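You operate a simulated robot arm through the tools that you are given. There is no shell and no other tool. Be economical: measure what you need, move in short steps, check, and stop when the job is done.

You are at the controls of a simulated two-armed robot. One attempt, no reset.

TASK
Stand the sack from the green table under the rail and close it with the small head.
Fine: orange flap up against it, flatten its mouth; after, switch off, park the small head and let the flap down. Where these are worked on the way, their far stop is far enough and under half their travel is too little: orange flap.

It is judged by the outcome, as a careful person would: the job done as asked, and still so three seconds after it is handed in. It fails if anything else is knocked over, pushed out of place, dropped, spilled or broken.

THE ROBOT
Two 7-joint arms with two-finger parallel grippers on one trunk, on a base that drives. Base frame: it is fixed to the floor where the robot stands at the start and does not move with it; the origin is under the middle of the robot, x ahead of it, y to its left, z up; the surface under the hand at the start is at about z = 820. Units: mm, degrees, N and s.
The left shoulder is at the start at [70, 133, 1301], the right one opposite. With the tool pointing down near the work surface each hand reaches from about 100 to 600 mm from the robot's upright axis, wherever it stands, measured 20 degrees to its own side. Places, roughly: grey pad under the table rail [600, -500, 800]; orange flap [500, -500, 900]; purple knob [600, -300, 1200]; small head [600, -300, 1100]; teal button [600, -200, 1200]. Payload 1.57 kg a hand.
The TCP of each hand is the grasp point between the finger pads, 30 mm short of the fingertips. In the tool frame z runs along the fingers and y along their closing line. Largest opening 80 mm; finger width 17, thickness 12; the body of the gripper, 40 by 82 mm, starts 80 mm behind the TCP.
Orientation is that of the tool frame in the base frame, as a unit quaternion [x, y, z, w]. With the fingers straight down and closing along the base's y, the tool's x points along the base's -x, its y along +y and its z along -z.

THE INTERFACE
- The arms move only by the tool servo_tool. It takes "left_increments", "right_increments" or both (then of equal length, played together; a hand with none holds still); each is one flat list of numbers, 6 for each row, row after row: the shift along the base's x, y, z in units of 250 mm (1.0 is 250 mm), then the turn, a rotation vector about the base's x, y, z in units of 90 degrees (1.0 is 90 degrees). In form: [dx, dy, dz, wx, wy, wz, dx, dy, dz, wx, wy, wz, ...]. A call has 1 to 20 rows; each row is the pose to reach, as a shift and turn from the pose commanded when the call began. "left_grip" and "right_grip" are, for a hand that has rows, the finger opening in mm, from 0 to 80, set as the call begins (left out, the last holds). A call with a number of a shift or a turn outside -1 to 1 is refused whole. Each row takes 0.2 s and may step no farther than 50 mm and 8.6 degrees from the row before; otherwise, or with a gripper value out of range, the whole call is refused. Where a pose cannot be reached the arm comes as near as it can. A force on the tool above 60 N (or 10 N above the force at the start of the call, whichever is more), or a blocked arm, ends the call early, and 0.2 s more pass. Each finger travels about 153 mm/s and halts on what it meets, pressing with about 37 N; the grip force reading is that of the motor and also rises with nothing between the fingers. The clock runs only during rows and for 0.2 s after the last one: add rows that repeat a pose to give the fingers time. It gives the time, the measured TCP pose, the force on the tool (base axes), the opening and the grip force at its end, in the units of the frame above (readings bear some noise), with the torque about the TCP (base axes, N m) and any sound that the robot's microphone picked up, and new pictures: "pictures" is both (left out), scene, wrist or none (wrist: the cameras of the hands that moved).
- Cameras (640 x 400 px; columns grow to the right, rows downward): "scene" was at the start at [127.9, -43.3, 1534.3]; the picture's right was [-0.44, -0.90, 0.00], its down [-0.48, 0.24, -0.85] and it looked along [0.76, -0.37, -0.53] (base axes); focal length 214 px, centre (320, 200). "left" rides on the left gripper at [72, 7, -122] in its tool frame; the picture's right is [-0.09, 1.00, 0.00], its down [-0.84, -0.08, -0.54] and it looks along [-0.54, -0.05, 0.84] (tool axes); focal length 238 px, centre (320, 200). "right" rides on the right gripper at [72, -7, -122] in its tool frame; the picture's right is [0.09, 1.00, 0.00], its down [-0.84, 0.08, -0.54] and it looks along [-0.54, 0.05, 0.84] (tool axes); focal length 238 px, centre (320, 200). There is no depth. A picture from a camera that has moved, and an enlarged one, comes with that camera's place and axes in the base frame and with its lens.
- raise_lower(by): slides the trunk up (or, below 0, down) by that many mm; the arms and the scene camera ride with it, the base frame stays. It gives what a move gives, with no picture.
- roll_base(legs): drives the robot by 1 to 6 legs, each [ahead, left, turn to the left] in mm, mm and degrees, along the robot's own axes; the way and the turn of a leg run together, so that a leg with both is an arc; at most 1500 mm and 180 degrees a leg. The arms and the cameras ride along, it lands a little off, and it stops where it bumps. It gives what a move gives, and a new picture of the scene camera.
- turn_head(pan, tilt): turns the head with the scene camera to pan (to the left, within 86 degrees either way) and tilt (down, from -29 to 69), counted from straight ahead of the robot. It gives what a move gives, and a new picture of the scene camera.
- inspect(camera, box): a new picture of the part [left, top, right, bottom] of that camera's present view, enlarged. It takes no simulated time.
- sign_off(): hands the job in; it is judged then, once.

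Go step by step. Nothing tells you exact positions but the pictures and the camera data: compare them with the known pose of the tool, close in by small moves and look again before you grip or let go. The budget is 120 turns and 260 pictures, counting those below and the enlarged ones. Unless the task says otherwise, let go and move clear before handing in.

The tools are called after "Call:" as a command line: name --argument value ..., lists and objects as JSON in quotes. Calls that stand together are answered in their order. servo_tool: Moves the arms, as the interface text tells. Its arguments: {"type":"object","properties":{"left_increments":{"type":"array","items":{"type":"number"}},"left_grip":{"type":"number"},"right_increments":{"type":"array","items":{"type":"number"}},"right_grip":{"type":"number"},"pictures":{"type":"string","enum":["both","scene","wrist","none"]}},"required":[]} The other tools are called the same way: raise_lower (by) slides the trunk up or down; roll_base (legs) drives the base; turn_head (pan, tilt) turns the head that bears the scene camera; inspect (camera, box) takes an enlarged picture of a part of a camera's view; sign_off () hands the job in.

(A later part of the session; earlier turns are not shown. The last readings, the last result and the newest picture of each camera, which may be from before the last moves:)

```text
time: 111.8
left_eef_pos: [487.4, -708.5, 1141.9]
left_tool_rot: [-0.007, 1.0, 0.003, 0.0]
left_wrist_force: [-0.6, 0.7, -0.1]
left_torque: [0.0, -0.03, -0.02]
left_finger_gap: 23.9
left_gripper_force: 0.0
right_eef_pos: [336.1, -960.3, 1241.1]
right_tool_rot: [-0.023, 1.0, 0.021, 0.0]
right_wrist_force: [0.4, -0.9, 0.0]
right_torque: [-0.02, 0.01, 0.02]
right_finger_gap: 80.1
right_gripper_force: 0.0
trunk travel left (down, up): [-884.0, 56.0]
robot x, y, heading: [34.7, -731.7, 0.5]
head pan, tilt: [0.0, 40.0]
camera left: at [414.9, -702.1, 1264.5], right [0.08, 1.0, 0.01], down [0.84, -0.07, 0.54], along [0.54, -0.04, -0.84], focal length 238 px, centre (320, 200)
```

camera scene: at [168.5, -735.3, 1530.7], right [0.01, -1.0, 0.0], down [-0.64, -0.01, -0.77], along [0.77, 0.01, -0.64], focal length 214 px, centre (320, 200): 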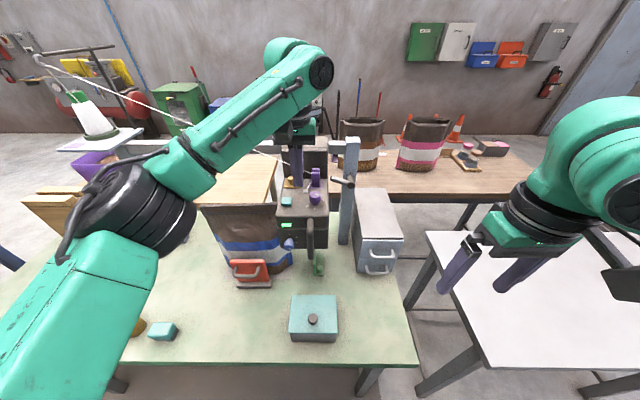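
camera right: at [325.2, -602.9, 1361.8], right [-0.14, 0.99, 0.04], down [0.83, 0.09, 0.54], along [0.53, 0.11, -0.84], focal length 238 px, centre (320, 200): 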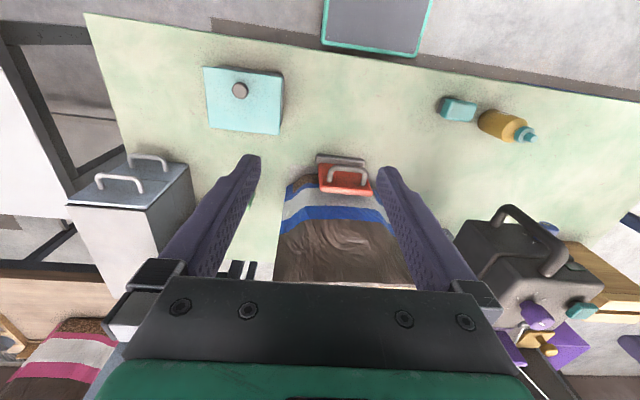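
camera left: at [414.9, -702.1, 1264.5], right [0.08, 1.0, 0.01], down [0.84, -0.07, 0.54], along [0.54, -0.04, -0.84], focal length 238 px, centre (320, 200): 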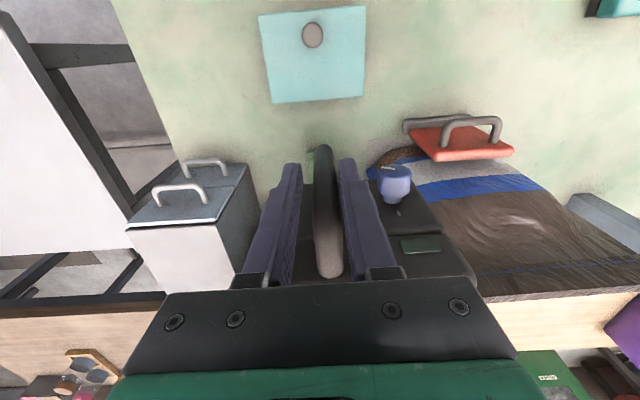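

Call:
roll_base --legs '[[0, 140, 0]]'

Call:
roll_base --legs '[[0, 140, 0]]'

Call:
roll_base --legs '[[0, 135, 0]]'

Call:
inspect --camera "left" --box '[0, 0, 640, 400]'

```text
time: 113.2
left_eef_pos: [486.4, -572.3, 1143.6]
left_tool_rot: [-0.008, 1.0, 0.004, 0.001]
left_wrist_force: [0.5, -0.4, -0.8]
left_torque: [0.01, 0.01, 0.01]
left_finger_gap: 24.1
left_gripper_force: 0.0
right_eef_pos: [334.7, -824.2, 1240.6]
right_tool_rot: [-0.024, 0.999, 0.022, 0.0]
right_wrist_force: [-1.5, 0.4, -0.3]
right_torque: [0.02, -0.02, 0.0]
right_finger_gap: 80.1
right_gripper_force: 0.2
trunk travel left (down, up): [-884.0, 56.0]
robot x, y, heading: [34.9, -596.2, 0.2]
head pan, tilt: [0.0, 40.0]
camera scene: at [166.1, -598.3, 1530.8], right [0.01, -1.0, 0.0], down [-0.64, 0.0, -0.77], along [0.77, 0.01, -0.64], focal length 214 px, centre (320, 200)
```

scene: 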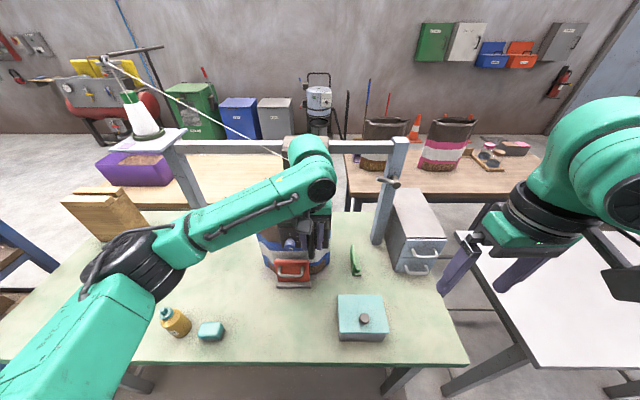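

```text
time: 114.5
left_eef_pos: [485.2, -432.5, 1143.9]
left_tool_rot: [-0.008, 1.0, 0.004, 0.001]
left_wrist_force: [0.7, -0.7, 0.0]
left_torque: [0.02, 0.01, -0.03]
left_finger_gap: 23.8
left_gripper_force: 0.0
right_eef_pos: [333.5, -684.5, 1241.2]
right_tool_rot: [-0.023, 1.0, 0.021, -0.001]
right_wrist_force: [0.0, -0.7, -0.6]
right_torque: [0.05, -0.02, 0.03]
right_finger_gap: 79.9
right_gripper_force: 0.1
trunk travel left (down, up): [-884.0, 56.0]
robot x, y, heading: [31.8, -453.4, 0.4]
head pan, tilt: [0.0, 40.0]
camera scene: at [165.0, -457.9, 1530.8], right [0.01, -1.0, 0.0], down [-0.64, 0.0, -0.77], along [0.77, 0.01, -0.64], focal length 214 px, centre (320, 200)
```

scene: 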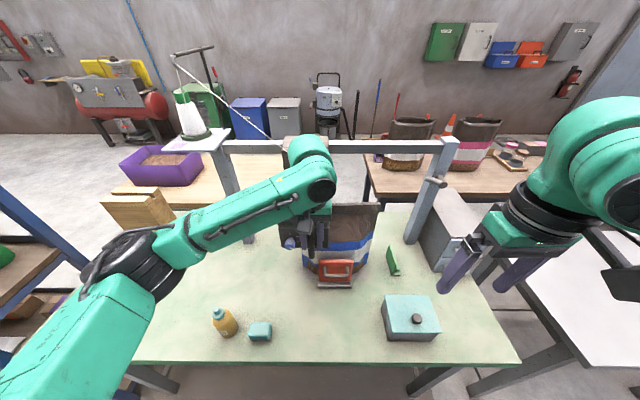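

```text
time: 115.8
left_eef_pos: [484.9, -298.4, 1143.3]
left_tool_rot: [-0.007, 1.0, 0.004, 0.0]
left_wrist_force: [-0.9, 0.3, -0.1]
left_torque: [0.04, 0.0, -0.02]
left_finger_gap: 24.2
left_gripper_force: 0.1
right_eef_pos: [332.5, -551.3, 1240.2]
right_tool_rot: [-0.023, 1.0, 0.022, -0.001]
right_wrist_force: [0.0, -0.1, 0.0]
right_torque: [0.04, 0.0, 0.06]
right_finger_gap: 80.1
right_gripper_force: 0.0
trunk travel left (down, up): [-884.0, 56.0]
robot x, y, heading: [31.4, -315.9, 0.5]
head pan, tilt: [0.0, 40.0]
camera scene: at [164.0, -324.8, 1530.8], right [0.01, -1.0, 0.0], down [-0.64, 0.0, -0.77], along [0.77, 0.01, -0.64], focal length 214 px, centre (320, 200)
```

scene: 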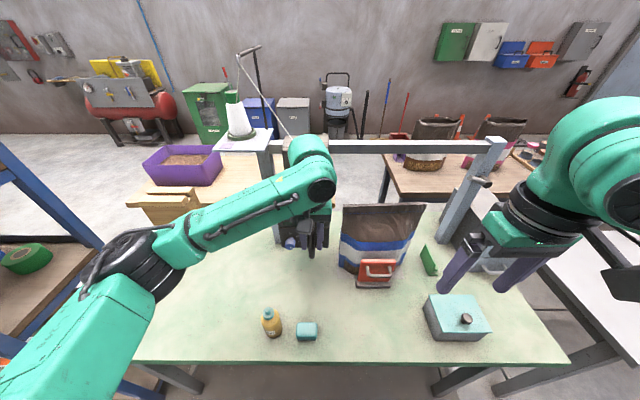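

```text
1.00 times, centred on (320, 200) of left (not enlarged: the box is as wide or as high as the picture)
camera zoom: at [411.4, -292.5, 1264.6], right [0.08, 1.0, 0.01], down [0.84, -0.07, 0.54], along [0.54, -0.04, -0.84], focal length 238 px, centre (320, 200)
```

zoom: 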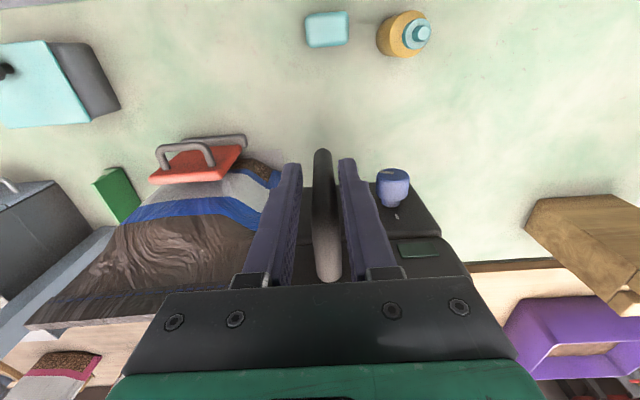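

Nearly there. I push the last centimetres to the left stop with the arm.

Call:
servo_tool --left_increments '[0, 0.03, 0, 0, 0, 0, 0, 0.06, 0, 0, 0, 0, 0, 0.09, 0, 0, 0, 0, 0, 0.12, 0, 0, 0, 0, 0, 0.145, 0, 0, 0, 0, 0, 0.165, 0, 0, 0, 0]' --pictures "wrist"

Call:
inspect --camera "scene" --box '[220, 100, 400, 280]'

```text
time: 117.2
left_eef_pos: [483.8, -260.0, 1142.0]
left_tool_rot: [-0.005, 1.0, 0.002, 0.001]
left_wrist_force: [-0.6, -12.7, 0.1]
left_torque: [-0.39, -0.08, -0.08]
left_finger_gap: 35.4
left_gripper_force: 6.1
right_eef_pos: [333.0, -552.3, 1240.1]
right_tool_rot: [-0.023, 0.999, 0.022, -0.001]
right_wrist_force: [-0.1, -0.2, 0.4]
right_torque: [-0.02, -0.02, 0.02]
right_finger_gap: 80.2
right_gripper_force: 0.0
trunk travel left (down, up): [-884.0, 56.0]
robot x, y, heading: [32.6, -320.6, 0.4]
head pan, tilt: [0.0, 40.0]
camera left: at [411.3, -253.5, 1264.5], right [0.08, 1.0, 0.01], down [0.84, -0.07, 0.54], along [0.54, -0.04, -0.84], focal length 238 px, centre (320, 200)
```

left: 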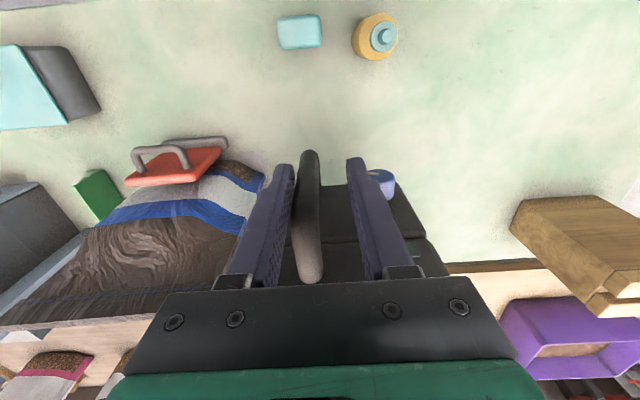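

```text
2.22 times, centred on (310, 190) of scene
camera zoom: at [164.0, -326.6, 1530.8], right [0.01, -1.0, 0.0], down [-0.64, 0.0, -0.77], along [0.77, 0.01, -0.64], focal length 477 px, centre (342, 222)
```

zoom: 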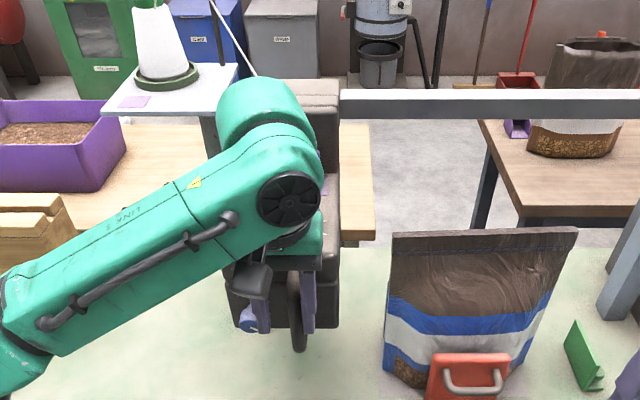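

The head is parked at its left stop. I centre and withdraw the left hand straight back.

Call:
servo_tool --left_increments '[0, -0.03, 0, 0, 0, 0, 0, -0.045, 0, 0, 0, 0, -0.1, -0.045, 0, 0, 0, 0, -0.25, -0.045, 0, 0, 0, 0, -0.4, -0.045, 0.05, 0, 0, 0, -0.4, 0.05, 0.2, 0, 0, 0]' --left_grip 30 --pictures "scene"

Call:
inspect --camera "scene" --box '[230, 130, 430, 290]'

Call:
inspect --camera "scene" --box '[330, 190, 430, 250]'

```text
time: 118.6
left_eef_pos: [382.8, -241.8, 1193.2]
left_tool_rot: [-0.007, 1.0, 0.001, 0.0]
left_wrist_force: [0.7, 1.0, -0.6]
left_torque: [-0.01, -0.04, 0.0]
left_finger_gap: 29.9
left_gripper_force: 0.1
right_eef_pos: [331.9, -546.8, 1241.1]
right_tool_rot: [-0.023, 1.0, 0.02, -0.001]
right_wrist_force: [-0.1, 0.4, 0.4]
right_torque: [0.01, 0.0, -0.01]
right_finger_gap: 80.1
right_gripper_force: 0.0
trunk travel left (down, up): [-884.0, 56.0]
robot x, y, heading: [30.9, -316.5, 0.2]
head pan, tilt: [0.0, 40.0]
camera scene: at [163.5, -320.0, 1530.8], right [0.01, -1.0, 0.0], down [-0.64, -0.01, -0.77], along [0.77, 0.01, -0.64], focal length 214 px, centre (320, 200)
```

scene: 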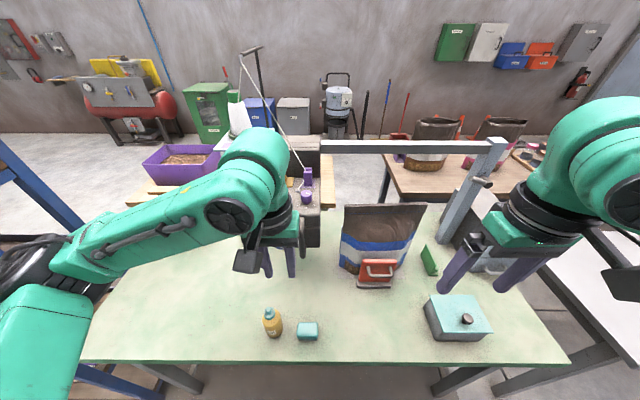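

```text
2.50 times, centred on (330, 210) of scene
camera zoom: at [163.5, -320.0, 1530.8], right [0.01, -1.0, 0.0], down [-0.64, -0.01, -0.77], along [0.77, 0.01, -0.64], focal length 536 px, centre (295, 175)
```

zoom: 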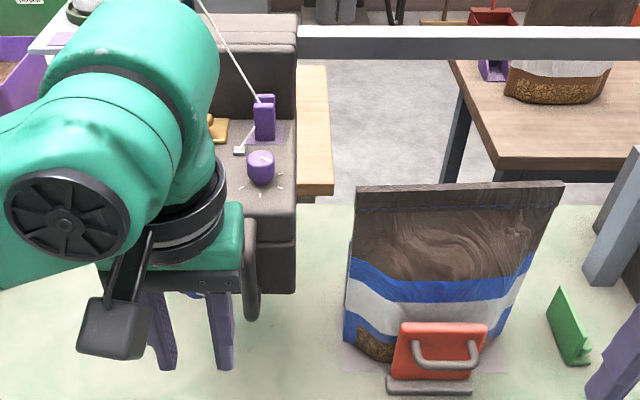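

```text
6.40 times, centred on (380, 220) of scene
camera zoom: at [163.5, -320.0, 1530.8], right [0.01, -1.0, 0.0], down [-0.64, -0.01, -0.77], along [0.77, 0.01, -0.64], focal length 1373 px, centre (-64, 72)
```

zoom: 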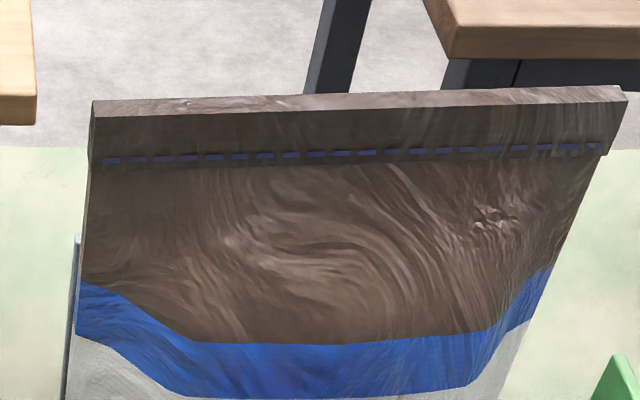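

The seam is complete along the whole mouth, the head is parked and off. Last: lower the flap. I reposition the base and trunk as when I left the flap.

Call:
servo_tool --left_increments '[-0.1, 0.1, 0.1, 0, 0, 0, -0.2, 0.2, 0.2, 0, 0, 0, -0.3, 0.3, 0.3, 0, 0, 0, -0.4, 0.4, 0.4, 0, 0, 0]' --right_increments '[0, 0, 0, 0, 0, 0, 0, 0, 0, 0, 0, 0, 0, 0, 0, 0, 0, 0, 0, 0, 0, 0, 0, 0]' --right_grip 0 --pictures "none"

Call:
roll_base --legs '[[-36, -45, 0]]'

Call:
raise_lower --by -200

Call:
servo_tool --right_increments '[0.15, 0.05, 0, 0, 0, -0.01, 0.3, 0.1, 0, 0, 0, -0.02, 0.45, 0.16, 0, 0, 0, -0.02, 0.6, 0.22, 0, 0, 0, -0.02, 0.75, 0.28, 0, 0, 0, -0.02]' --pictures "both"

```text
time: 119.6
left_eef_pos: [280.7, -141.0, 1293.4]
left_tool_rot: [-0.006, 1.0, 0.001, 0.002]
left_wrist_force: [0.1, 0.9, -0.1]
left_torque: [-0.02, -0.03, 0.04]
left_finger_gap: 30.0
left_gripper_force: 0.0
right_eef_pos: [330.1, -547.6, 1241.3]
right_tool_rot: [-0.022, 1.0, 0.02, 0.002]
right_wrist_force: [-0.4, 0.1, -0.3]
right_torque: [0.0, -0.05, -0.01]
right_finger_gap: 0.0
right_gripper_force: 21.1
trunk travel left (down, up): [-884.0, 56.0]
robot x, y, heading: [30.1, -314.1, 0.2]
head pan, tilt: [0.0, 40.0]
```

```text
time: 120.6
left_eef_pos: [254.4, -178.7, 1289.7]
left_tool_rot: [-0.006, 1.0, -0.001, -0.002]
left_wrist_force: [0.9, 0.2, 0.1]
left_torque: [-0.08, 0.04, 0.0]
left_finger_gap: 29.9
left_gripper_force: 0.0
right_eef_pos: [303.8, -585.3, 1239.9]
right_tool_rot: [-0.024, 1.0, 0.017, -0.003]
right_wrist_force: [0.5, 1.2, -0.6]
right_torque: [-0.05, 0.07, -0.02]
right_finger_gap: 0.1
right_gripper_force: 21.2
trunk travel left (down, up): [-884.0, 56.0]
robot x, y, heading: [-4.4, -361.2, 0.5]
head pan, tilt: [0.0, 40.0]
camera scene: at [136.6, -356.2, 1530.0], right [0.01, -1.0, 0.01], down [-0.65, -0.01, -0.76], along [0.76, 0.0, -0.65], focal length 214 px, centre (320, 200)
```

scene: 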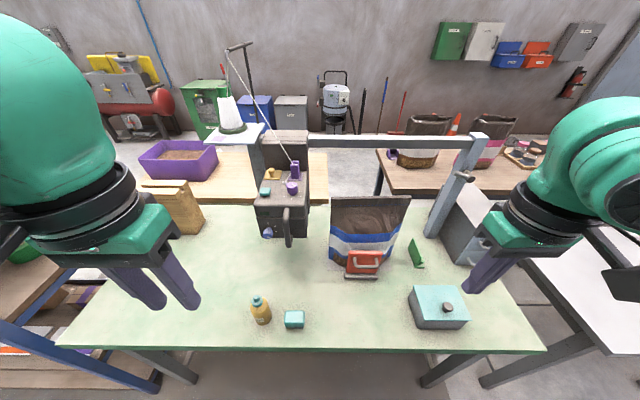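

```text
time: 122.7
left_eef_pos: [248.0, -186.7, 1092.5]
left_tool_rot: [-0.007, 1.0, 0.002, 0.002]
left_wrist_force: [-0.4, -0.1, 0.3]
left_torque: [0.01, -0.02, 0.01]
left_finger_gap: 30.1
left_gripper_force: 0.0
right_eef_pos: [297.6, -593.1, 1040.6]
right_tool_rot: [-0.023, 1.0, 0.021, 0.0]
right_wrist_force: [0.7, -0.4, 0.0]
right_torque: [0.03, -0.01, 0.01]
right_finger_gap: 0.0
right_gripper_force: 21.4
trunk travel left (down, up): [-684.0, 256.0]
robot x, y, heading: [0.3, -364.3, 0.5]
head pan, tilt: [0.0, 40.0]
```

```text
time: 123.9
left_eef_pos: [250.2, -186.2, 1090.8]
left_tool_rot: [-0.007, 1.0, 0.002, -0.001]
left_wrist_force: [0.1, -0.8, 0.7]
left_torque: [-0.04, 0.04, 0.04]
left_finger_gap: 30.1
left_gripper_force: 0.1
right_eef_pos: [486.8, -522.2, 1039.3]
right_tool_rot: [-0.008, 1.0, 0.021, 0.0]
right_wrist_force: [0.2, 0.2, -0.6]
right_torque: [-0.01, 0.03, 0.01]
right_finger_gap: 0.2
right_gripper_force: 21.5
trunk travel left (down, up): [-684.0, 256.0]
robot x, y, heading: [-4.5, -360.9, 0.7]
head pan, tilt: [0.0, 40.0]
camera scene: at [130.8, -365.2, 1330.6], right [0.01, -1.0, 0.0], down [-0.64, -0.01, -0.76], along [0.76, 0.01, -0.64], focal length 214 px, centre (320, 200)
camera right: at [416.8, -533.7, 1160.2], right [-0.11, 0.99, 0.04], down [0.84, 0.07, 0.54], along [0.54, 0.09, -0.84], focal length 238 px, centre (320, 200)
```

scene: 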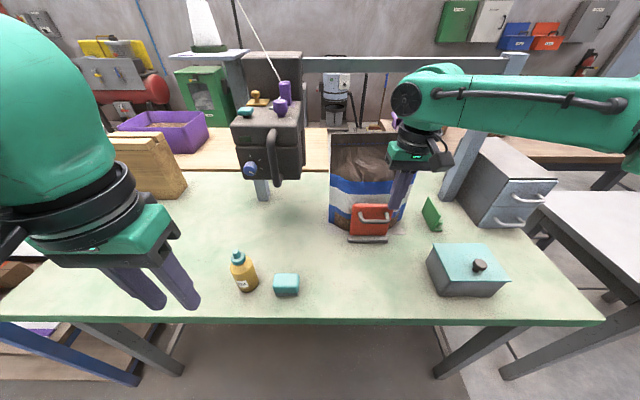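
right: 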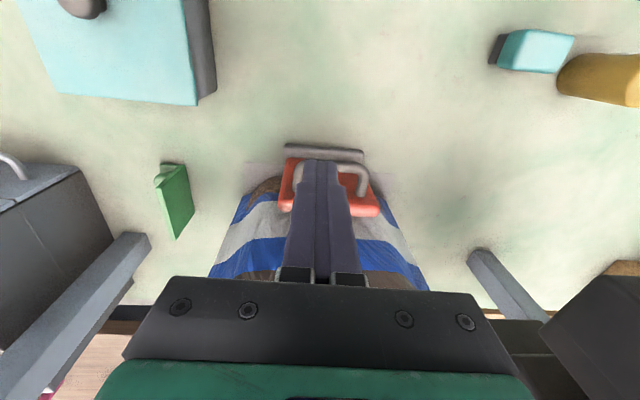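

Call:
servo_tool --right_increments '[0.1, 0.04, -0.04, 0, 0, 0, 0.196, 0.068, -0.08, 0, 0, 0, 0.196, 0.068, -0.16, 0, 0, 0]' --pictures "wrist"

Call:
inspect --camera "right" --box '[220, 90, 420, 220]'

Call:
inspect --camera "scene" --box '[310, 140, 450, 250]'

```text
time: 124.7
left_eef_pos: [248.2, -186.9, 1091.9]
left_tool_rot: [-0.007, 1.0, 0.002, 0.001]
left_wrist_force: [-0.2, 0.5, 0.0]
left_torque: [-0.03, -0.04, -0.02]
left_finger_gap: 30.2
left_gripper_force: 0.1
right_eef_pos: [528.4, -508.6, 1000.2]
right_tool_rot: [-0.007, 1.0, 0.022, 0.003]
right_wrist_force: [-0.2, -0.5, -0.5]
right_torque: [0.01, -0.01, 0.0]
right_finger_gap: 0.3
right_gripper_force: 21.4
right hand out of reach, approached as far as the arm can: row 2, 3
trunk travel left (down, up): [-684.0, 256.0]
robot x, y, heading: [-5.4, -363.7, 0.6]
head pan, tilt: [0.0, 40.0]
camera right: at [456.7, -520.8, 1121.2], right [-0.11, 0.99, 0.04], down [0.83, 0.07, 0.55], along [0.54, 0.09, -0.83], focal length 238 px, centre (320, 200)
```

right: 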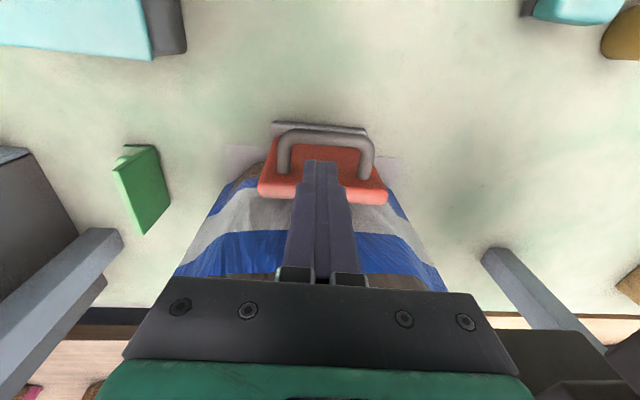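

```text
3.08 times, centred on (320, 155) of right
camera zoom: at [456.7, -520.8, 1121.2], right [-0.11, 0.99, 0.04], down [0.83, 0.07, 0.55], along [0.54, 0.09, -0.83], focal length 733 px, centre (320, 338)
```

zoom: 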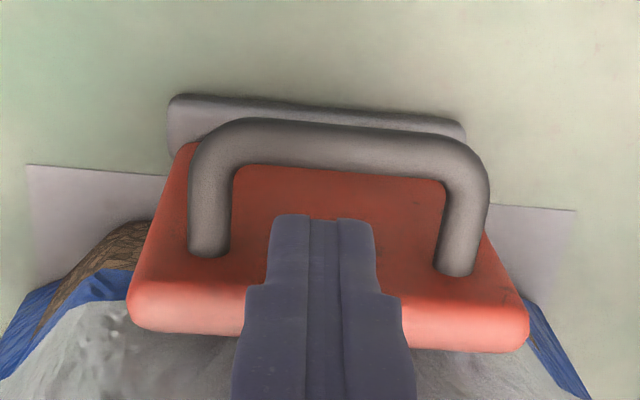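

```text
3.64 times, centred on (380, 195) of scene
camera zoom: at [127.0, -365.7, 1331.0], right [0.01, -1.0, 0.0], down [-0.64, 0.0, -0.77], along [0.77, 0.01, -0.64], focal length 780 px, centre (102, 218)
```

zoom: 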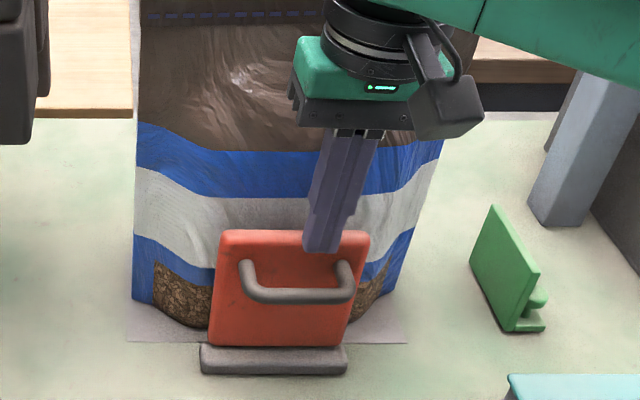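

Call:
roll_base --legs '[[9, 6, 0]]'

Call:
raise_lower --by -30

Call:
inspect --camera "right" --box '[220, 90, 420, 220]'

```text
time: 125.5
left_eef_pos: [255.0, -181.9, 1093.2]
left_tool_rot: [-0.007, 1.0, 0.003, 0.002]
left_wrist_force: [-0.1, -0.7, 0.7]
left_torque: [0.03, -0.02, 0.02]
left_finger_gap: 30.0
left_gripper_force: 0.1
right_eef_pos: [537.6, -504.4, 1000.8]
right_tool_rot: [-0.008, 1.0, 0.022, 0.002]
right_wrist_force: [-0.5, 0.4, -0.6]
right_torque: [0.03, 0.0, -0.02]
right_finger_gap: 0.0
right_gripper_force: 21.3
trunk travel left (down, up): [-684.0, 256.0]
robot x, y, heading: [5.4, -357.2, 0.6]
head pan, tilt: [0.0, 40.0]
camera scene: at [135.3, -361.0, 1331.1], right [0.01, -1.0, 0.0], down [-0.64, 0.0, -0.77], along [0.77, 0.01, -0.64], focal length 214 px, centre (320, 200)
```

scene: 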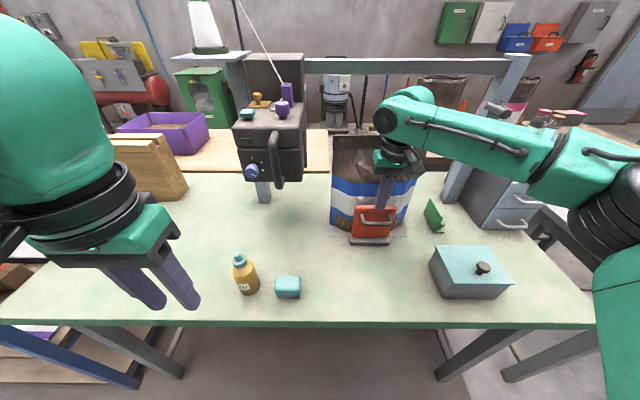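

```text
time: 126.2
left_eef_pos: [257.0, -180.6, 1063.6]
left_tool_rot: [-0.007, 1.0, 0.001, 0.001]
left_wrist_force: [-0.2, -0.4, 0.5]
left_torque: [0.0, -0.01, -0.02]
left_finger_gap: 30.2
left_gripper_force: 0.1
right_eef_pos: [538.3, -502.4, 969.3]
right_tool_rot: [-0.007, 1.0, 0.022, 0.002]
right_wrist_force: [-1.3, -0.5, -0.1]
right_torque: [-0.05, -0.01, -0.02]
right_finger_gap: 0.0
right_gripper_force: 20.9
trunk travel left (down, up): [-654.0, 286.0]
robot x, y, heading: [5.9, -357.6, 0.6]
head pan, tilt: [0.0, 40.0]
```

```text
3.08 times, centred on (320, 155) of right
camera zoom: at [466.7, -514.4, 1090.7], right [-0.11, 0.99, 0.04], down [0.83, 0.07, 0.55], along [0.54, 0.09, -0.84], focal length 733 px, centre (320, 338)
```

zoom: 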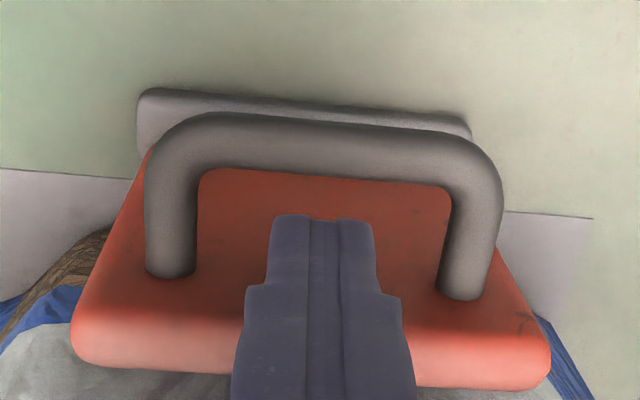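

Call:
raise_lower --by -38

Call:
inspect --camera "right" --box '[220, 90, 420, 220]'

```text
time: 127.0
left_eef_pos: [257.2, -180.3, 1024.5]
left_tool_rot: [-0.007, 1.0, 0.002, 0.001]
left_wrist_force: [-0.8, -0.5, 0.6]
left_torque: [0.01, 0.03, 0.03]
left_finger_gap: 30.1
left_gripper_force: 0.0
right_eef_pos: [536.7, -503.0, 931.3]
right_tool_rot: [-0.008, 1.0, 0.023, 0.002]
right_wrist_force: [1.0, 0.9, -0.2]
right_torque: [0.02, 0.01, 0.01]
right_finger_gap: 0.2
right_gripper_force: 21.7
trunk travel left (down, up): [-616.0, 324.0]
robot x, y, heading: [6.5, -360.5, 0.5]
head pan, tilt: [0.0, 40.0]
```

```text
3.08 times, centred on (320, 155) of right
camera zoom: at [466.3, -514.6, 1052.8], right [-0.11, 0.99, 0.04], down [0.83, 0.07, 0.55], along [0.54, 0.09, -0.84], focal length 733 px, centre (320, 338)
```

zoom: 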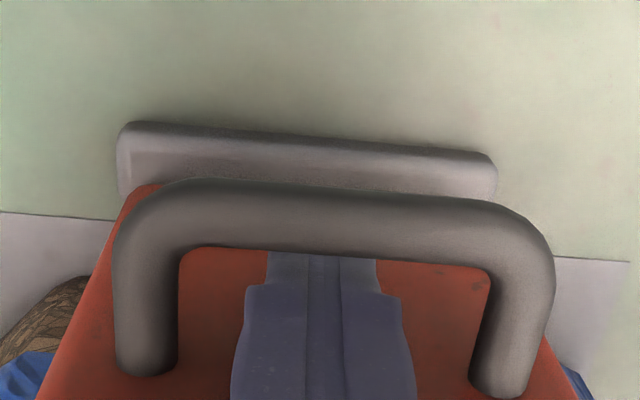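

Inserted. I swing the flap down along the reverse arc, first half.

Call:
servo_tool --right_increments '[-0.035, 0, -0.01, 0, -0.0556, 0, -0.069, 0, -0.022, 0, -0.111, 0, -0.102, 0, -0.038, 0, -0.1667, 0, -0.133, 0, -0.057, 0, -0.222, 0, -0.163, 0, -0.078, 0, -0.278, 0]' --pictures "wrist"

Call:
inspect --camera "scene" --box '[310, 100, 450, 210]'

```text
time: 128.2
left_eef_pos: [255.8, -181.9, 1025.0]
left_tool_rot: [-0.007, 1.0, 0.002, 0.001]
left_wrist_force: [0.4, 0.5, 0.3]
left_torque: [-0.04, -0.01, -0.02]
left_finger_gap: 30.1
left_gripper_force: 0.0
right_eef_pos: [496.5, -503.1, 911.8]
right_tool_rot: [-0.012, 0.975, 0.02, 0.219]
right_wrist_force: [-0.6, 0.0, 0.4]
right_torque: [-0.02, 0.01, 0.03]
right_finger_gap: 0.0
right_gripper_force: 20.9
trunk travel left (down, up): [-616.0, 324.0]
robot x, y, heading: [6.1, -356.7, 0.4]
head pan, tilt: [0.0, 40.0]
camera right: at [380.2, -514.4, 991.2], right [-0.12, 0.99, -0.01], down [0.52, 0.07, 0.85], along [0.84, 0.1, -0.53], focal length 238 px, centre (320, 200)
```

right: 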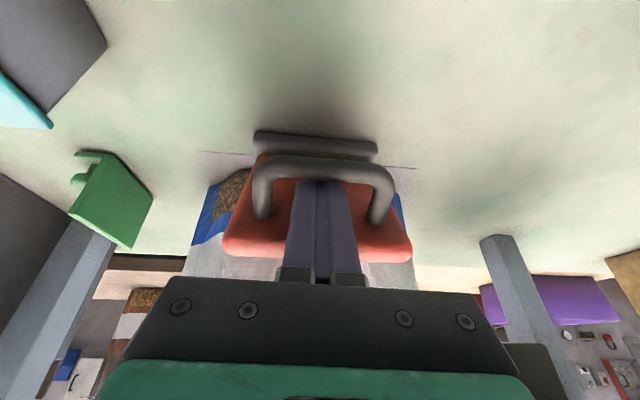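

```text
3.64 times, centred on (380, 155) of scene
camera zoom: at [136.6, -359.9, 1262.9], right [0.01, -1.0, 0.0], down [-0.64, 0.0, -0.77], along [0.77, 0.01, -0.64], focal length 780 px, centre (102, 364)
```

zoom: 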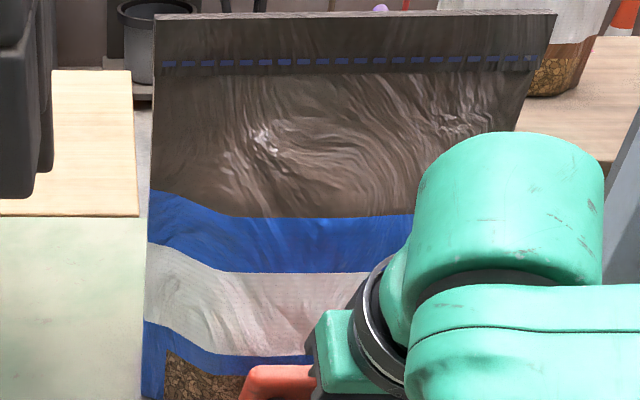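

Call:
servo_tool --right_increments '[-0.028, 0, -0.024, 0, -0.0556, 0, -0.053, 0, -0.05, 0, -0.111, 0, -0.076, 0, -0.078, 0, -0.1667, 0, -0.097, 0, -0.108, 0, -0.222, 0, -0.115, 0, -0.14, 0, -0.278, 0]' --pictures "wrist"

Call:
inspect --camera "right" --box '[220, 60, 420, 220]'

```text
time: 129.4
left_eef_pos: [257.3, -181.4, 1025.2]
left_tool_rot: [-0.007, 1.0, 0.002, 0.001]
left_wrist_force: [0.4, 0.4, -0.6]
left_torque: [-0.01, 0.0, -0.03]
left_finger_gap: 30.1
left_gripper_force: 0.0
right_eef_pos: [482.2, -502.5, 899.6]
right_tool_rot: [-0.016, 0.918, 0.018, 0.396]
right_wrist_force: [-0.3, 0.1, -1.0]
right_torque: [-0.03, 0.07, -0.06]
right_finger_gap: 0.0
right_gripper_force: 21.4
right hand out of reach, approached as far as the arm can: row 4, 5
trunk travel left (down, up): [-616.0, 324.0]
robot x, y, heading: [0.2, -356.3, 0.5]
head pan, tilt: [0.0, 40.0]
camera right: at [346.0, -515.5, 930.6], right [-0.11, 0.99, -0.05], down [0.18, 0.07, 0.98], along [0.98, 0.1, -0.18], focal length 238 px, centre (320, 200)
```

right: 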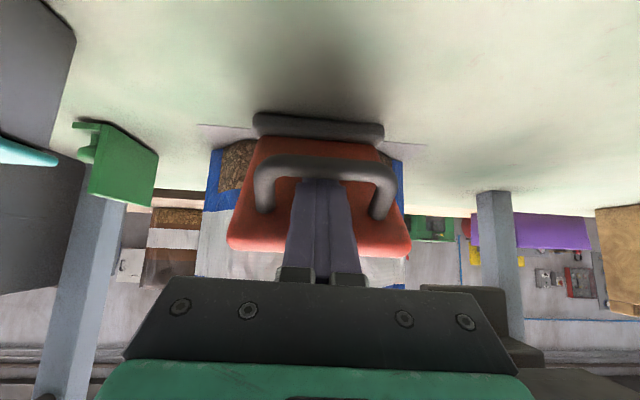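

```text
2.50 times, centred on (320, 140) of right
camera zoom: at [346.0, -515.5, 930.6], right [-0.11, 0.99, -0.05], down [0.18, 0.07, 0.98], along [0.98, 0.1, -0.18], focal length 596 px, centre (320, 350)
```

zoom: 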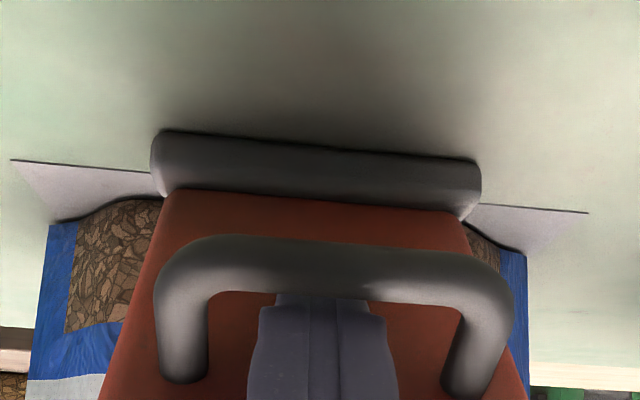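

The arm is near its limit, so I finish the arc with small trunk and base moves.

Call:
raise_lower --by -11

Call:
roll_base --legs '[[-8, 0, 0]]'

Call:
raise_lower --by -11

Call:
roll_base --legs '[[-8, 0, 0]]'

Call:
inspect --camera "right" --box '[220, 60, 420, 220]'

```text
time: 130.0
left_eef_pos: [257.7, -182.4, 1012.7]
left_tool_rot: [-0.007, 1.0, 0.002, 0.001]
left_wrist_force: [-0.4, 0.1, -0.6]
left_torque: [0.0, -0.02, 0.01]
left_finger_gap: 29.8
left_gripper_force: 0.1
right_eef_pos: [481.5, -501.9, 889.4]
right_tool_rot: [-0.016, 0.918, 0.017, 0.395]
right_wrist_force: [0.3, 0.1, -0.1]
right_torque: [0.0, -0.02, -0.01]
right_finger_gap: 0.0
right_gripper_force: 21.6
trunk travel left (down, up): [-605.0, 335.0]
robot x, y, heading: [2.8, -356.0, 0.5]
head pan, tilt: [0.0, 40.0]
```

```text
time: 130.8
left_eef_pos: [248.9, -181.6, 1013.6]
left_tool_rot: [-0.007, 1.0, 0.002, 0.0]
left_wrist_force: [0.3, 0.6, -1.0]
left_torque: [-0.01, 0.0, 0.01]
left_finger_gap: 30.0
left_gripper_force: 0.2
right_eef_pos: [474.9, -503.6, 887.7]
right_tool_rot: [-0.016, 0.919, 0.018, 0.394]
right_wrist_force: [0.1, 0.3, 0.1]
right_torque: [-0.03, -0.02, -0.01]
right_finger_gap: 0.2
right_gripper_force: 20.8
trunk travel left (down, up): [-605.0, 335.0]
robot x, y, heading: [-6.9, -357.5, 0.3]
head pan, tilt: [0.0, 40.0]
camera scene: at [130.4, -359.7, 1251.7], right [0.01, -1.0, 0.0], down [-0.64, -0.01, -0.77], along [0.77, 0.01, -0.64], focal length 214 px, centre (320, 200)
```

scene: 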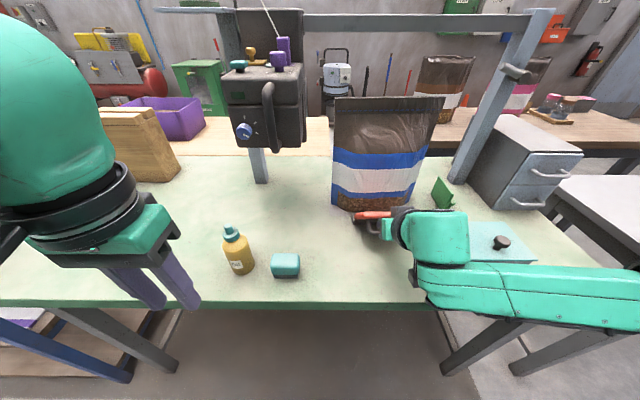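

```text
time: 131.4
left_eef_pos: [249.2, -182.1, 1001.8]
left_tool_rot: [-0.007, 1.0, 0.002, 0.002]
left_wrist_force: [0.4, 0.0, -0.3]
left_torque: [-0.02, 0.03, -0.01]
left_finger_gap: 30.0
left_gripper_force: 0.0
right_eef_pos: [474.5, -503.3, 877.5]
right_tool_rot: [-0.015, 0.918, 0.017, 0.395]
right_wrist_force: [-0.6, -0.4, 0.0]
right_torque: [-0.01, -0.02, 0.03]
right_finger_gap: 0.0
right_gripper_force: 21.5
trunk travel left (down, up): [-594.0, 346.0]
robot x, y, heading: [-5.9, -355.0, 0.3]
head pan, tilt: [0.0, 40.0]
```

```text
time: 132.1
left_eef_pos: [241.6, -181.2, 1002.7]
left_tool_rot: [-0.008, 1.0, 0.001, 0.0]
left_wrist_force: [0.1, -0.5, 0.1]
left_torque: [0.01, 0.0, 0.02]
left_finger_gap: 30.1
left_gripper_force: 0.1
right_eef_pos: [468.4, -503.3, 877.3]
right_tool_rot: [-0.016, 0.918, 0.017, 0.395]
right_wrist_force: [0.2, 0.0, 0.0]
right_torque: [-0.01, 0.03, -0.01]
right_finger_gap: 0.0
right_gripper_force: 21.3
trunk travel left (down, up): [-594.0, 346.0]
robot x, y, heading: [-9.8, -356.5, 0.2]
head pan, tilt: [0.0, 40.0]
camera scene: at [122.2, -359.7, 1240.7], right [0.01, -1.0, 0.0], down [-0.64, -0.01, -0.77], along [0.77, 0.01, -0.64], focal length 214 px, centre (320, 200)
```

scene: 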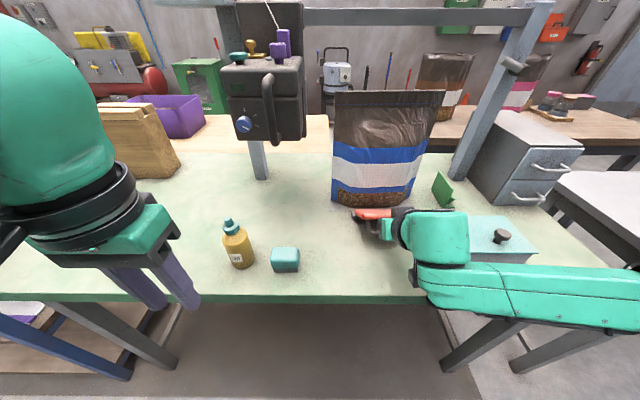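

```text
2.50 times, centred on (320, 140) of right
camera zoom: at [330.7, -515.4, 908.0], right [-0.11, 0.99, -0.05], down [0.18, 0.07, 0.98], along [0.98, 0.1, -0.19], focal length 596 px, centre (320, 350)
```

zoom: 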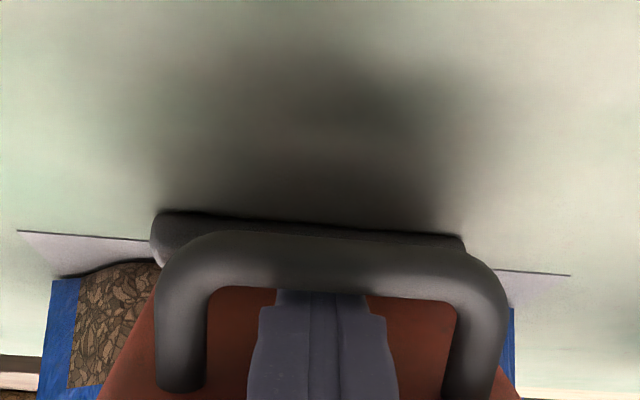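

Call:
raise_lower --by -5

Call:
servo_tool --right_increments '[-0.09, 0, 0.09, 0, 0, 0, -0.18, 0, 0.18, 0, 0, 0, -0.26, 0, 0.27, 0, 0, 0]' --pictures "both"

Call:
inspect --camera "scene" --box '[310, 150, 450, 260]'

```text
time: 132.7
left_eef_pos: [240.9, -181.7, 997.7]
left_tool_rot: [-0.007, 1.0, 0.002, 0.0]
left_wrist_force: [0.6, 0.0, 0.9]
left_torque: [-0.01, 0.04, 0.01]
left_finger_gap: 29.9
left_gripper_force: 0.1
right_eef_pos: [466.0, -502.3, 874.5]
right_tool_rot: [-0.016, 0.917, 0.017, 0.398]
right_wrist_force: [5.1, -0.8, 12.6]
right_torque: [-0.02, 0.08, 0.01]
right_finger_gap: 0.0
right_gripper_force: 21.3
trunk travel left (down, up): [-589.0, 351.0]
robot x, y, heading: [-10.4, -355.8, 0.3]
head pan, tilt: [0.0, 40.0]
```

```text
time: 133.4
left_eef_pos: [241.1, -180.4, 997.1]
left_tool_rot: [-0.007, 1.0, 0.002, 0.001]
left_wrist_force: [0.2, -0.2, 0.3]
left_torque: [0.02, 0.0, 0.03]
left_finger_gap: 30.0
left_gripper_force: 0.1
right_eef_pos: [460.9, -490.1, 946.3]
right_tool_rot: [-0.016, 0.919, 0.017, 0.394]
right_wrist_force: [-0.7, -0.4, -0.1]
right_torque: [-0.01, 0.0, 0.03]
right_finger_gap: 0.0
right_gripper_force: 21.0
right hand out of reach, approached as far as the arm can: row 1, 2, 3
trunk travel left (down, up): [-589.0, 351.0]
robot x, y, heading: [-14.7, -358.9, 0.6]
head pan, tilt: [0.0, 40.0]
camera scene: at [120.8, -359.3, 1235.8], right [0.01, -1.0, 0.0], down [-0.64, -0.01, -0.77], along [0.77, 0.01, -0.64], focal length 214 px, centre (320, 200)
camera right: at [324.8, -502.5, 979.1], right [-0.11, 0.99, -0.05], down [0.18, 0.07, 0.98], along [0.98, 0.1, -0.19], focal length 238 px, centre (320, 200)
```

scene: 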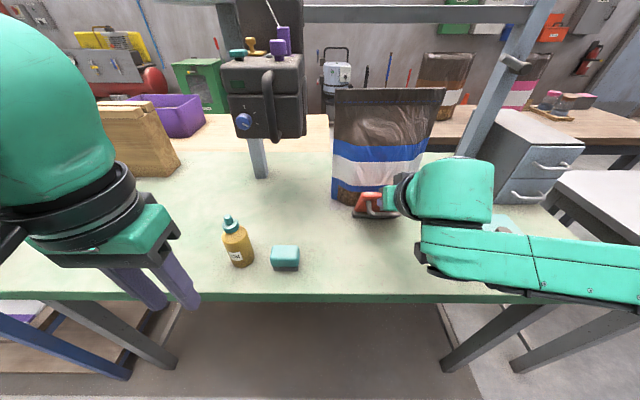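
right: 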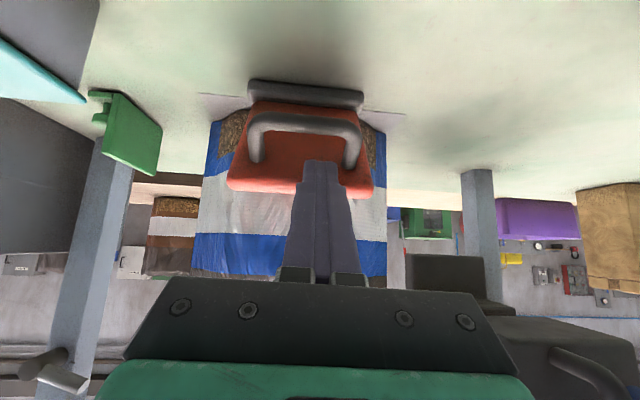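

```text
3.64 times, centred on (380, 205) of scene
camera zoom: at [120.8, -359.3, 1235.8], right [0.01, -1.0, 0.0], down [-0.64, -0.01, -0.77], along [0.77, 0.01, -0.64], focal length 780 px, centre (102, 182)
```

zoom: 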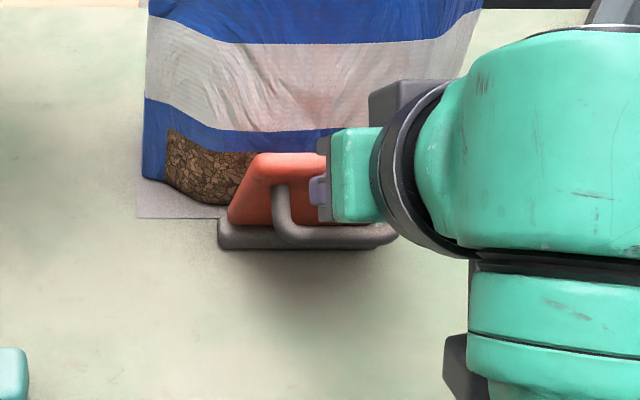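

The flap had reached its down stop (12 N), but the withdrawal dragged it back up. I move to the base/trunk configuration where the arm has slack to work and withdraw freely.

Call:
roll_base --legs '[[-47, -22, 0]]'

Call:
raise_lower --by 107

Call:
servo_tool --right_increments '[0, 0.01, -0.1, 0, 0.02, 0, 0, 0.02, -0.2, 0, 0.04, 0, 0, 0.03, -0.3, 0, 0.04, 0, 0, 0.03, -0.34, 0, 0.04, 0]' --pictures "both"

Call:
inspect --camera "right" --box '[220, 60, 420, 220]'

Call:
inspect --camera "scene" --box '[310, 190, 450, 300]'

```text
time: 134.4
left_eef_pos: [194.1, -202.6, 997.0]
left_tool_rot: [-0.007, 1.0, 0.002, 0.0]
left_wrist_force: [0.4, -0.7, 0.0]
left_torque: [-0.03, 0.0, -0.03]
left_finger_gap: 29.8
left_gripper_force: 0.1
right_eef_pos: [415.2, -512.6, 947.9]
right_tool_rot: [-0.015, 0.918, 0.017, 0.395]
right_wrist_force: [0.0, 0.5, -0.4]
right_torque: [-0.01, 0.01, -0.02]
right_finger_gap: 0.0
right_gripper_force: 21.4
trunk travel left (down, up): [-589.0, 351.0]
robot x, y, heading: [-57.6, -380.2, 0.4]
head pan, tilt: [0.0, 40.0]
camera scene: at [74.7, -381.7, 1235.8], right [0.01, -1.0, 0.0], down [-0.64, -0.01, -0.77], along [0.77, 0.01, -0.64], focal length 214 px, centre (320, 200)
```

scene: 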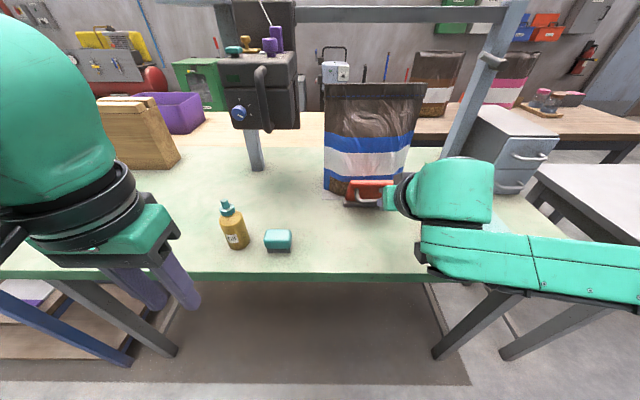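

```text
time: 135.8
left_eef_pos: [194.2, -203.1, 1105.4]
left_tool_rot: [-0.007, 1.0, 0.001, -0.001]
left_wrist_force: [0.5, 0.1, 0.2]
left_torque: [0.02, 0.01, 0.0]
left_finger_gap: 30.2
left_gripper_force: 0.1
right_eef_pos: [415.7, -513.1, 1053.7]
right_tool_rot: [-0.016, 0.919, 0.017, 0.394]
right_wrist_force: [0.4, -0.1, 0.2]
right_torque: [-0.02, -0.02, 0.0]
right_finger_gap: 0.2
right_gripper_force: 21.4
trunk travel left (down, up): [-696.0, 244.0]
robot x, y, heading: [-55.9, -374.1, 0.4]
head pan, tilt: [0.0, 40.0]
```

```text
time: 136.8
left_eef_pos: [195.1, -204.0, 1105.0]
left_tool_rot: [-0.008, 1.0, 0.002, 0.0]
left_wrist_force: [-0.3, 0.5, 0.3]
left_torque: [0.0, -0.02, -0.01]
left_finger_gap: 29.9
left_gripper_force: 0.1
right_eef_pos: [414.3, -505.1, 969.1]
right_tool_rot: [-0.014, 0.93, 0.018, 0.366]
right_wrist_force: [0.0, 1.2, -0.3]
right_torque: [0.01, 0.01, 0.02]
right_finger_gap: 0.1
right_gripper_force: 21.0
trunk travel left (down, up): [-696.0, 244.0]
robot x, y, heading: [-59.9, -378.9, -0.0]
head pan, tilt: [0.0, 40.0]
camera scene: at [74.6, -381.9, 1342.8], right [0.01, -1.0, 0.0], down [-0.64, 0.0, -0.77], along [0.77, 0.01, -0.64], focal length 214 px, centre (320, 200)
camera right: at [281.4, -518.0, 1009.1], right [-0.11, 0.99, -0.04], down [0.24, 0.07, 0.97], along [0.96, 0.1, -0.25], focal length 238 px, centre (320, 200)
```

scene: 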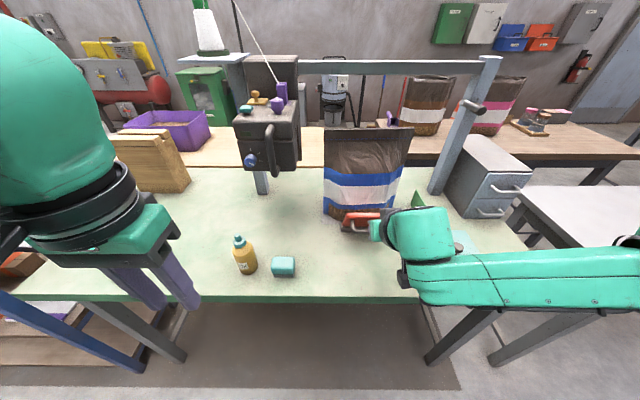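
right: 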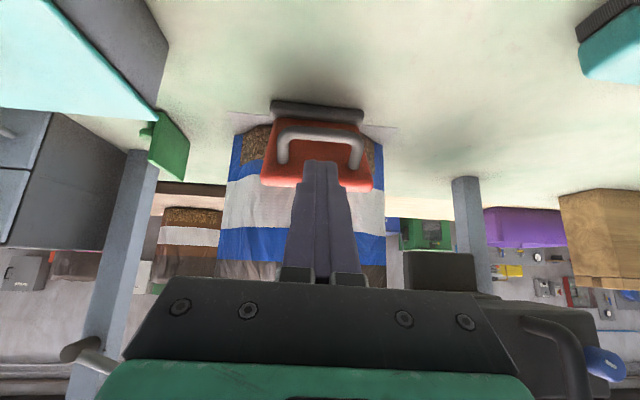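

```text
2.50 times, centred on (320, 140) of right
camera zoom: at [281.4, -518.0, 1009.1], right [-0.11, 0.99, -0.04], down [0.24, 0.07, 0.97], along [0.96, 0.1, -0.25], focal length 596 px, centre (320, 350)
```

zoom: 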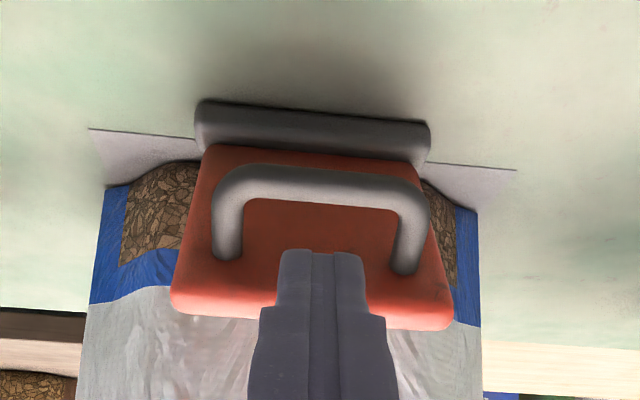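

```text
3.64 times, centred on (380, 245) of scene
camera zoom: at [74.6, -381.9, 1342.8], right [0.01, -1.0, 0.0], down [-0.64, 0.0, -0.77], along [0.77, 0.01, -0.64], focal length 780 px, centre (102, 36)
```

zoom: 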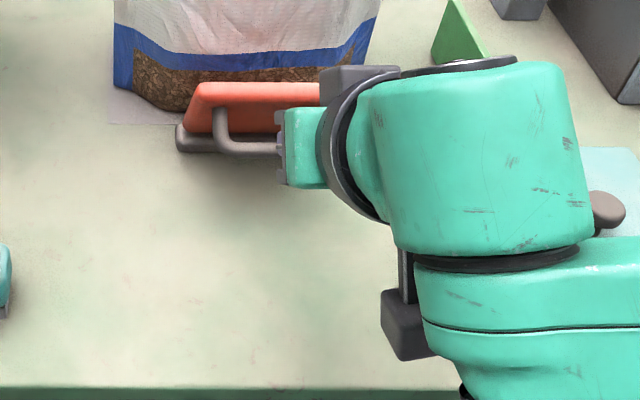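

The flap is at about 58°. I re-insert parallel to it.

Call:
servo_tool --right_increments '[0.06, 0, 0.01, 0, 0.06, 0, 0.13, 0, 0.016, 0, 0.122, 0, 0.18, 0, -0.065, 0, 0.122, 0, 0.235, 0, -0.155, 0, 0.122, 0, 0.29, 0, -0.241, 0, 0.122, 0]' --pictures "wrist"

Call:
inspect --camera "right" --box '[220, 90, 420, 250]'

```text
time: 138.0
left_eef_pos: [194.2, -203.4, 1104.4]
left_tool_rot: [-0.007, 1.0, 0.002, 0.0]
left_wrist_force: [0.7, -0.3, -0.2]
left_torque: [-0.01, -0.02, 0.0]
left_finger_gap: 30.1
left_gripper_force: 0.0
right_eef_pos: [488.4, -505.8, 909.0]
right_tool_rot: [-0.013, 0.961, 0.019, 0.275]
right_wrist_force: [0.8, 0.3, 0.3]
right_torque: [0.02, 0.0, -0.01]
right_finger_gap: 0.3
right_gripper_force: 21.3
trunk travel left (down, up): [-696.0, 244.0]
robot x, y, heading: [-57.8, -379.9, 0.4]
head pan, tilt: [0.0, 40.0]
camera right: at [364.3, -517.4, 974.5], right [-0.11, 0.99, -0.02], down [0.42, 0.07, 0.9], along [0.9, 0.1, -0.43], focal length 238 px, centre (320, 200)
```

right: 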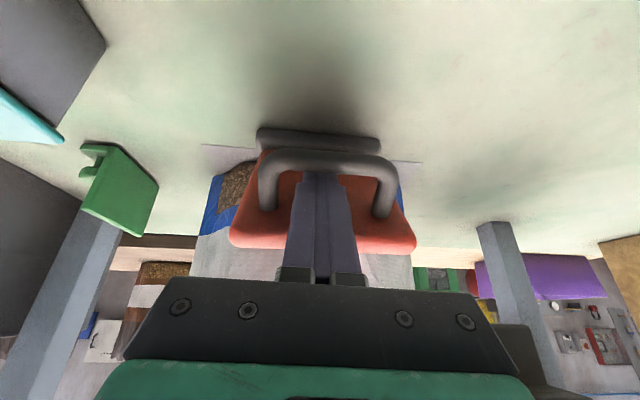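

```text
2.50 times, centred on (320, 170) of right
camera zoom: at [364.3, -517.4, 974.5], right [-0.11, 0.99, -0.02], down [0.42, 0.07, 0.9], along [0.9, 0.1, -0.43], focal length 596 px, centre (320, 275)
```

zoom: 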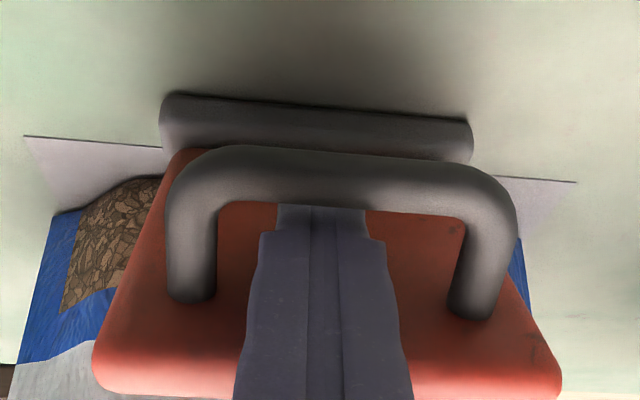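

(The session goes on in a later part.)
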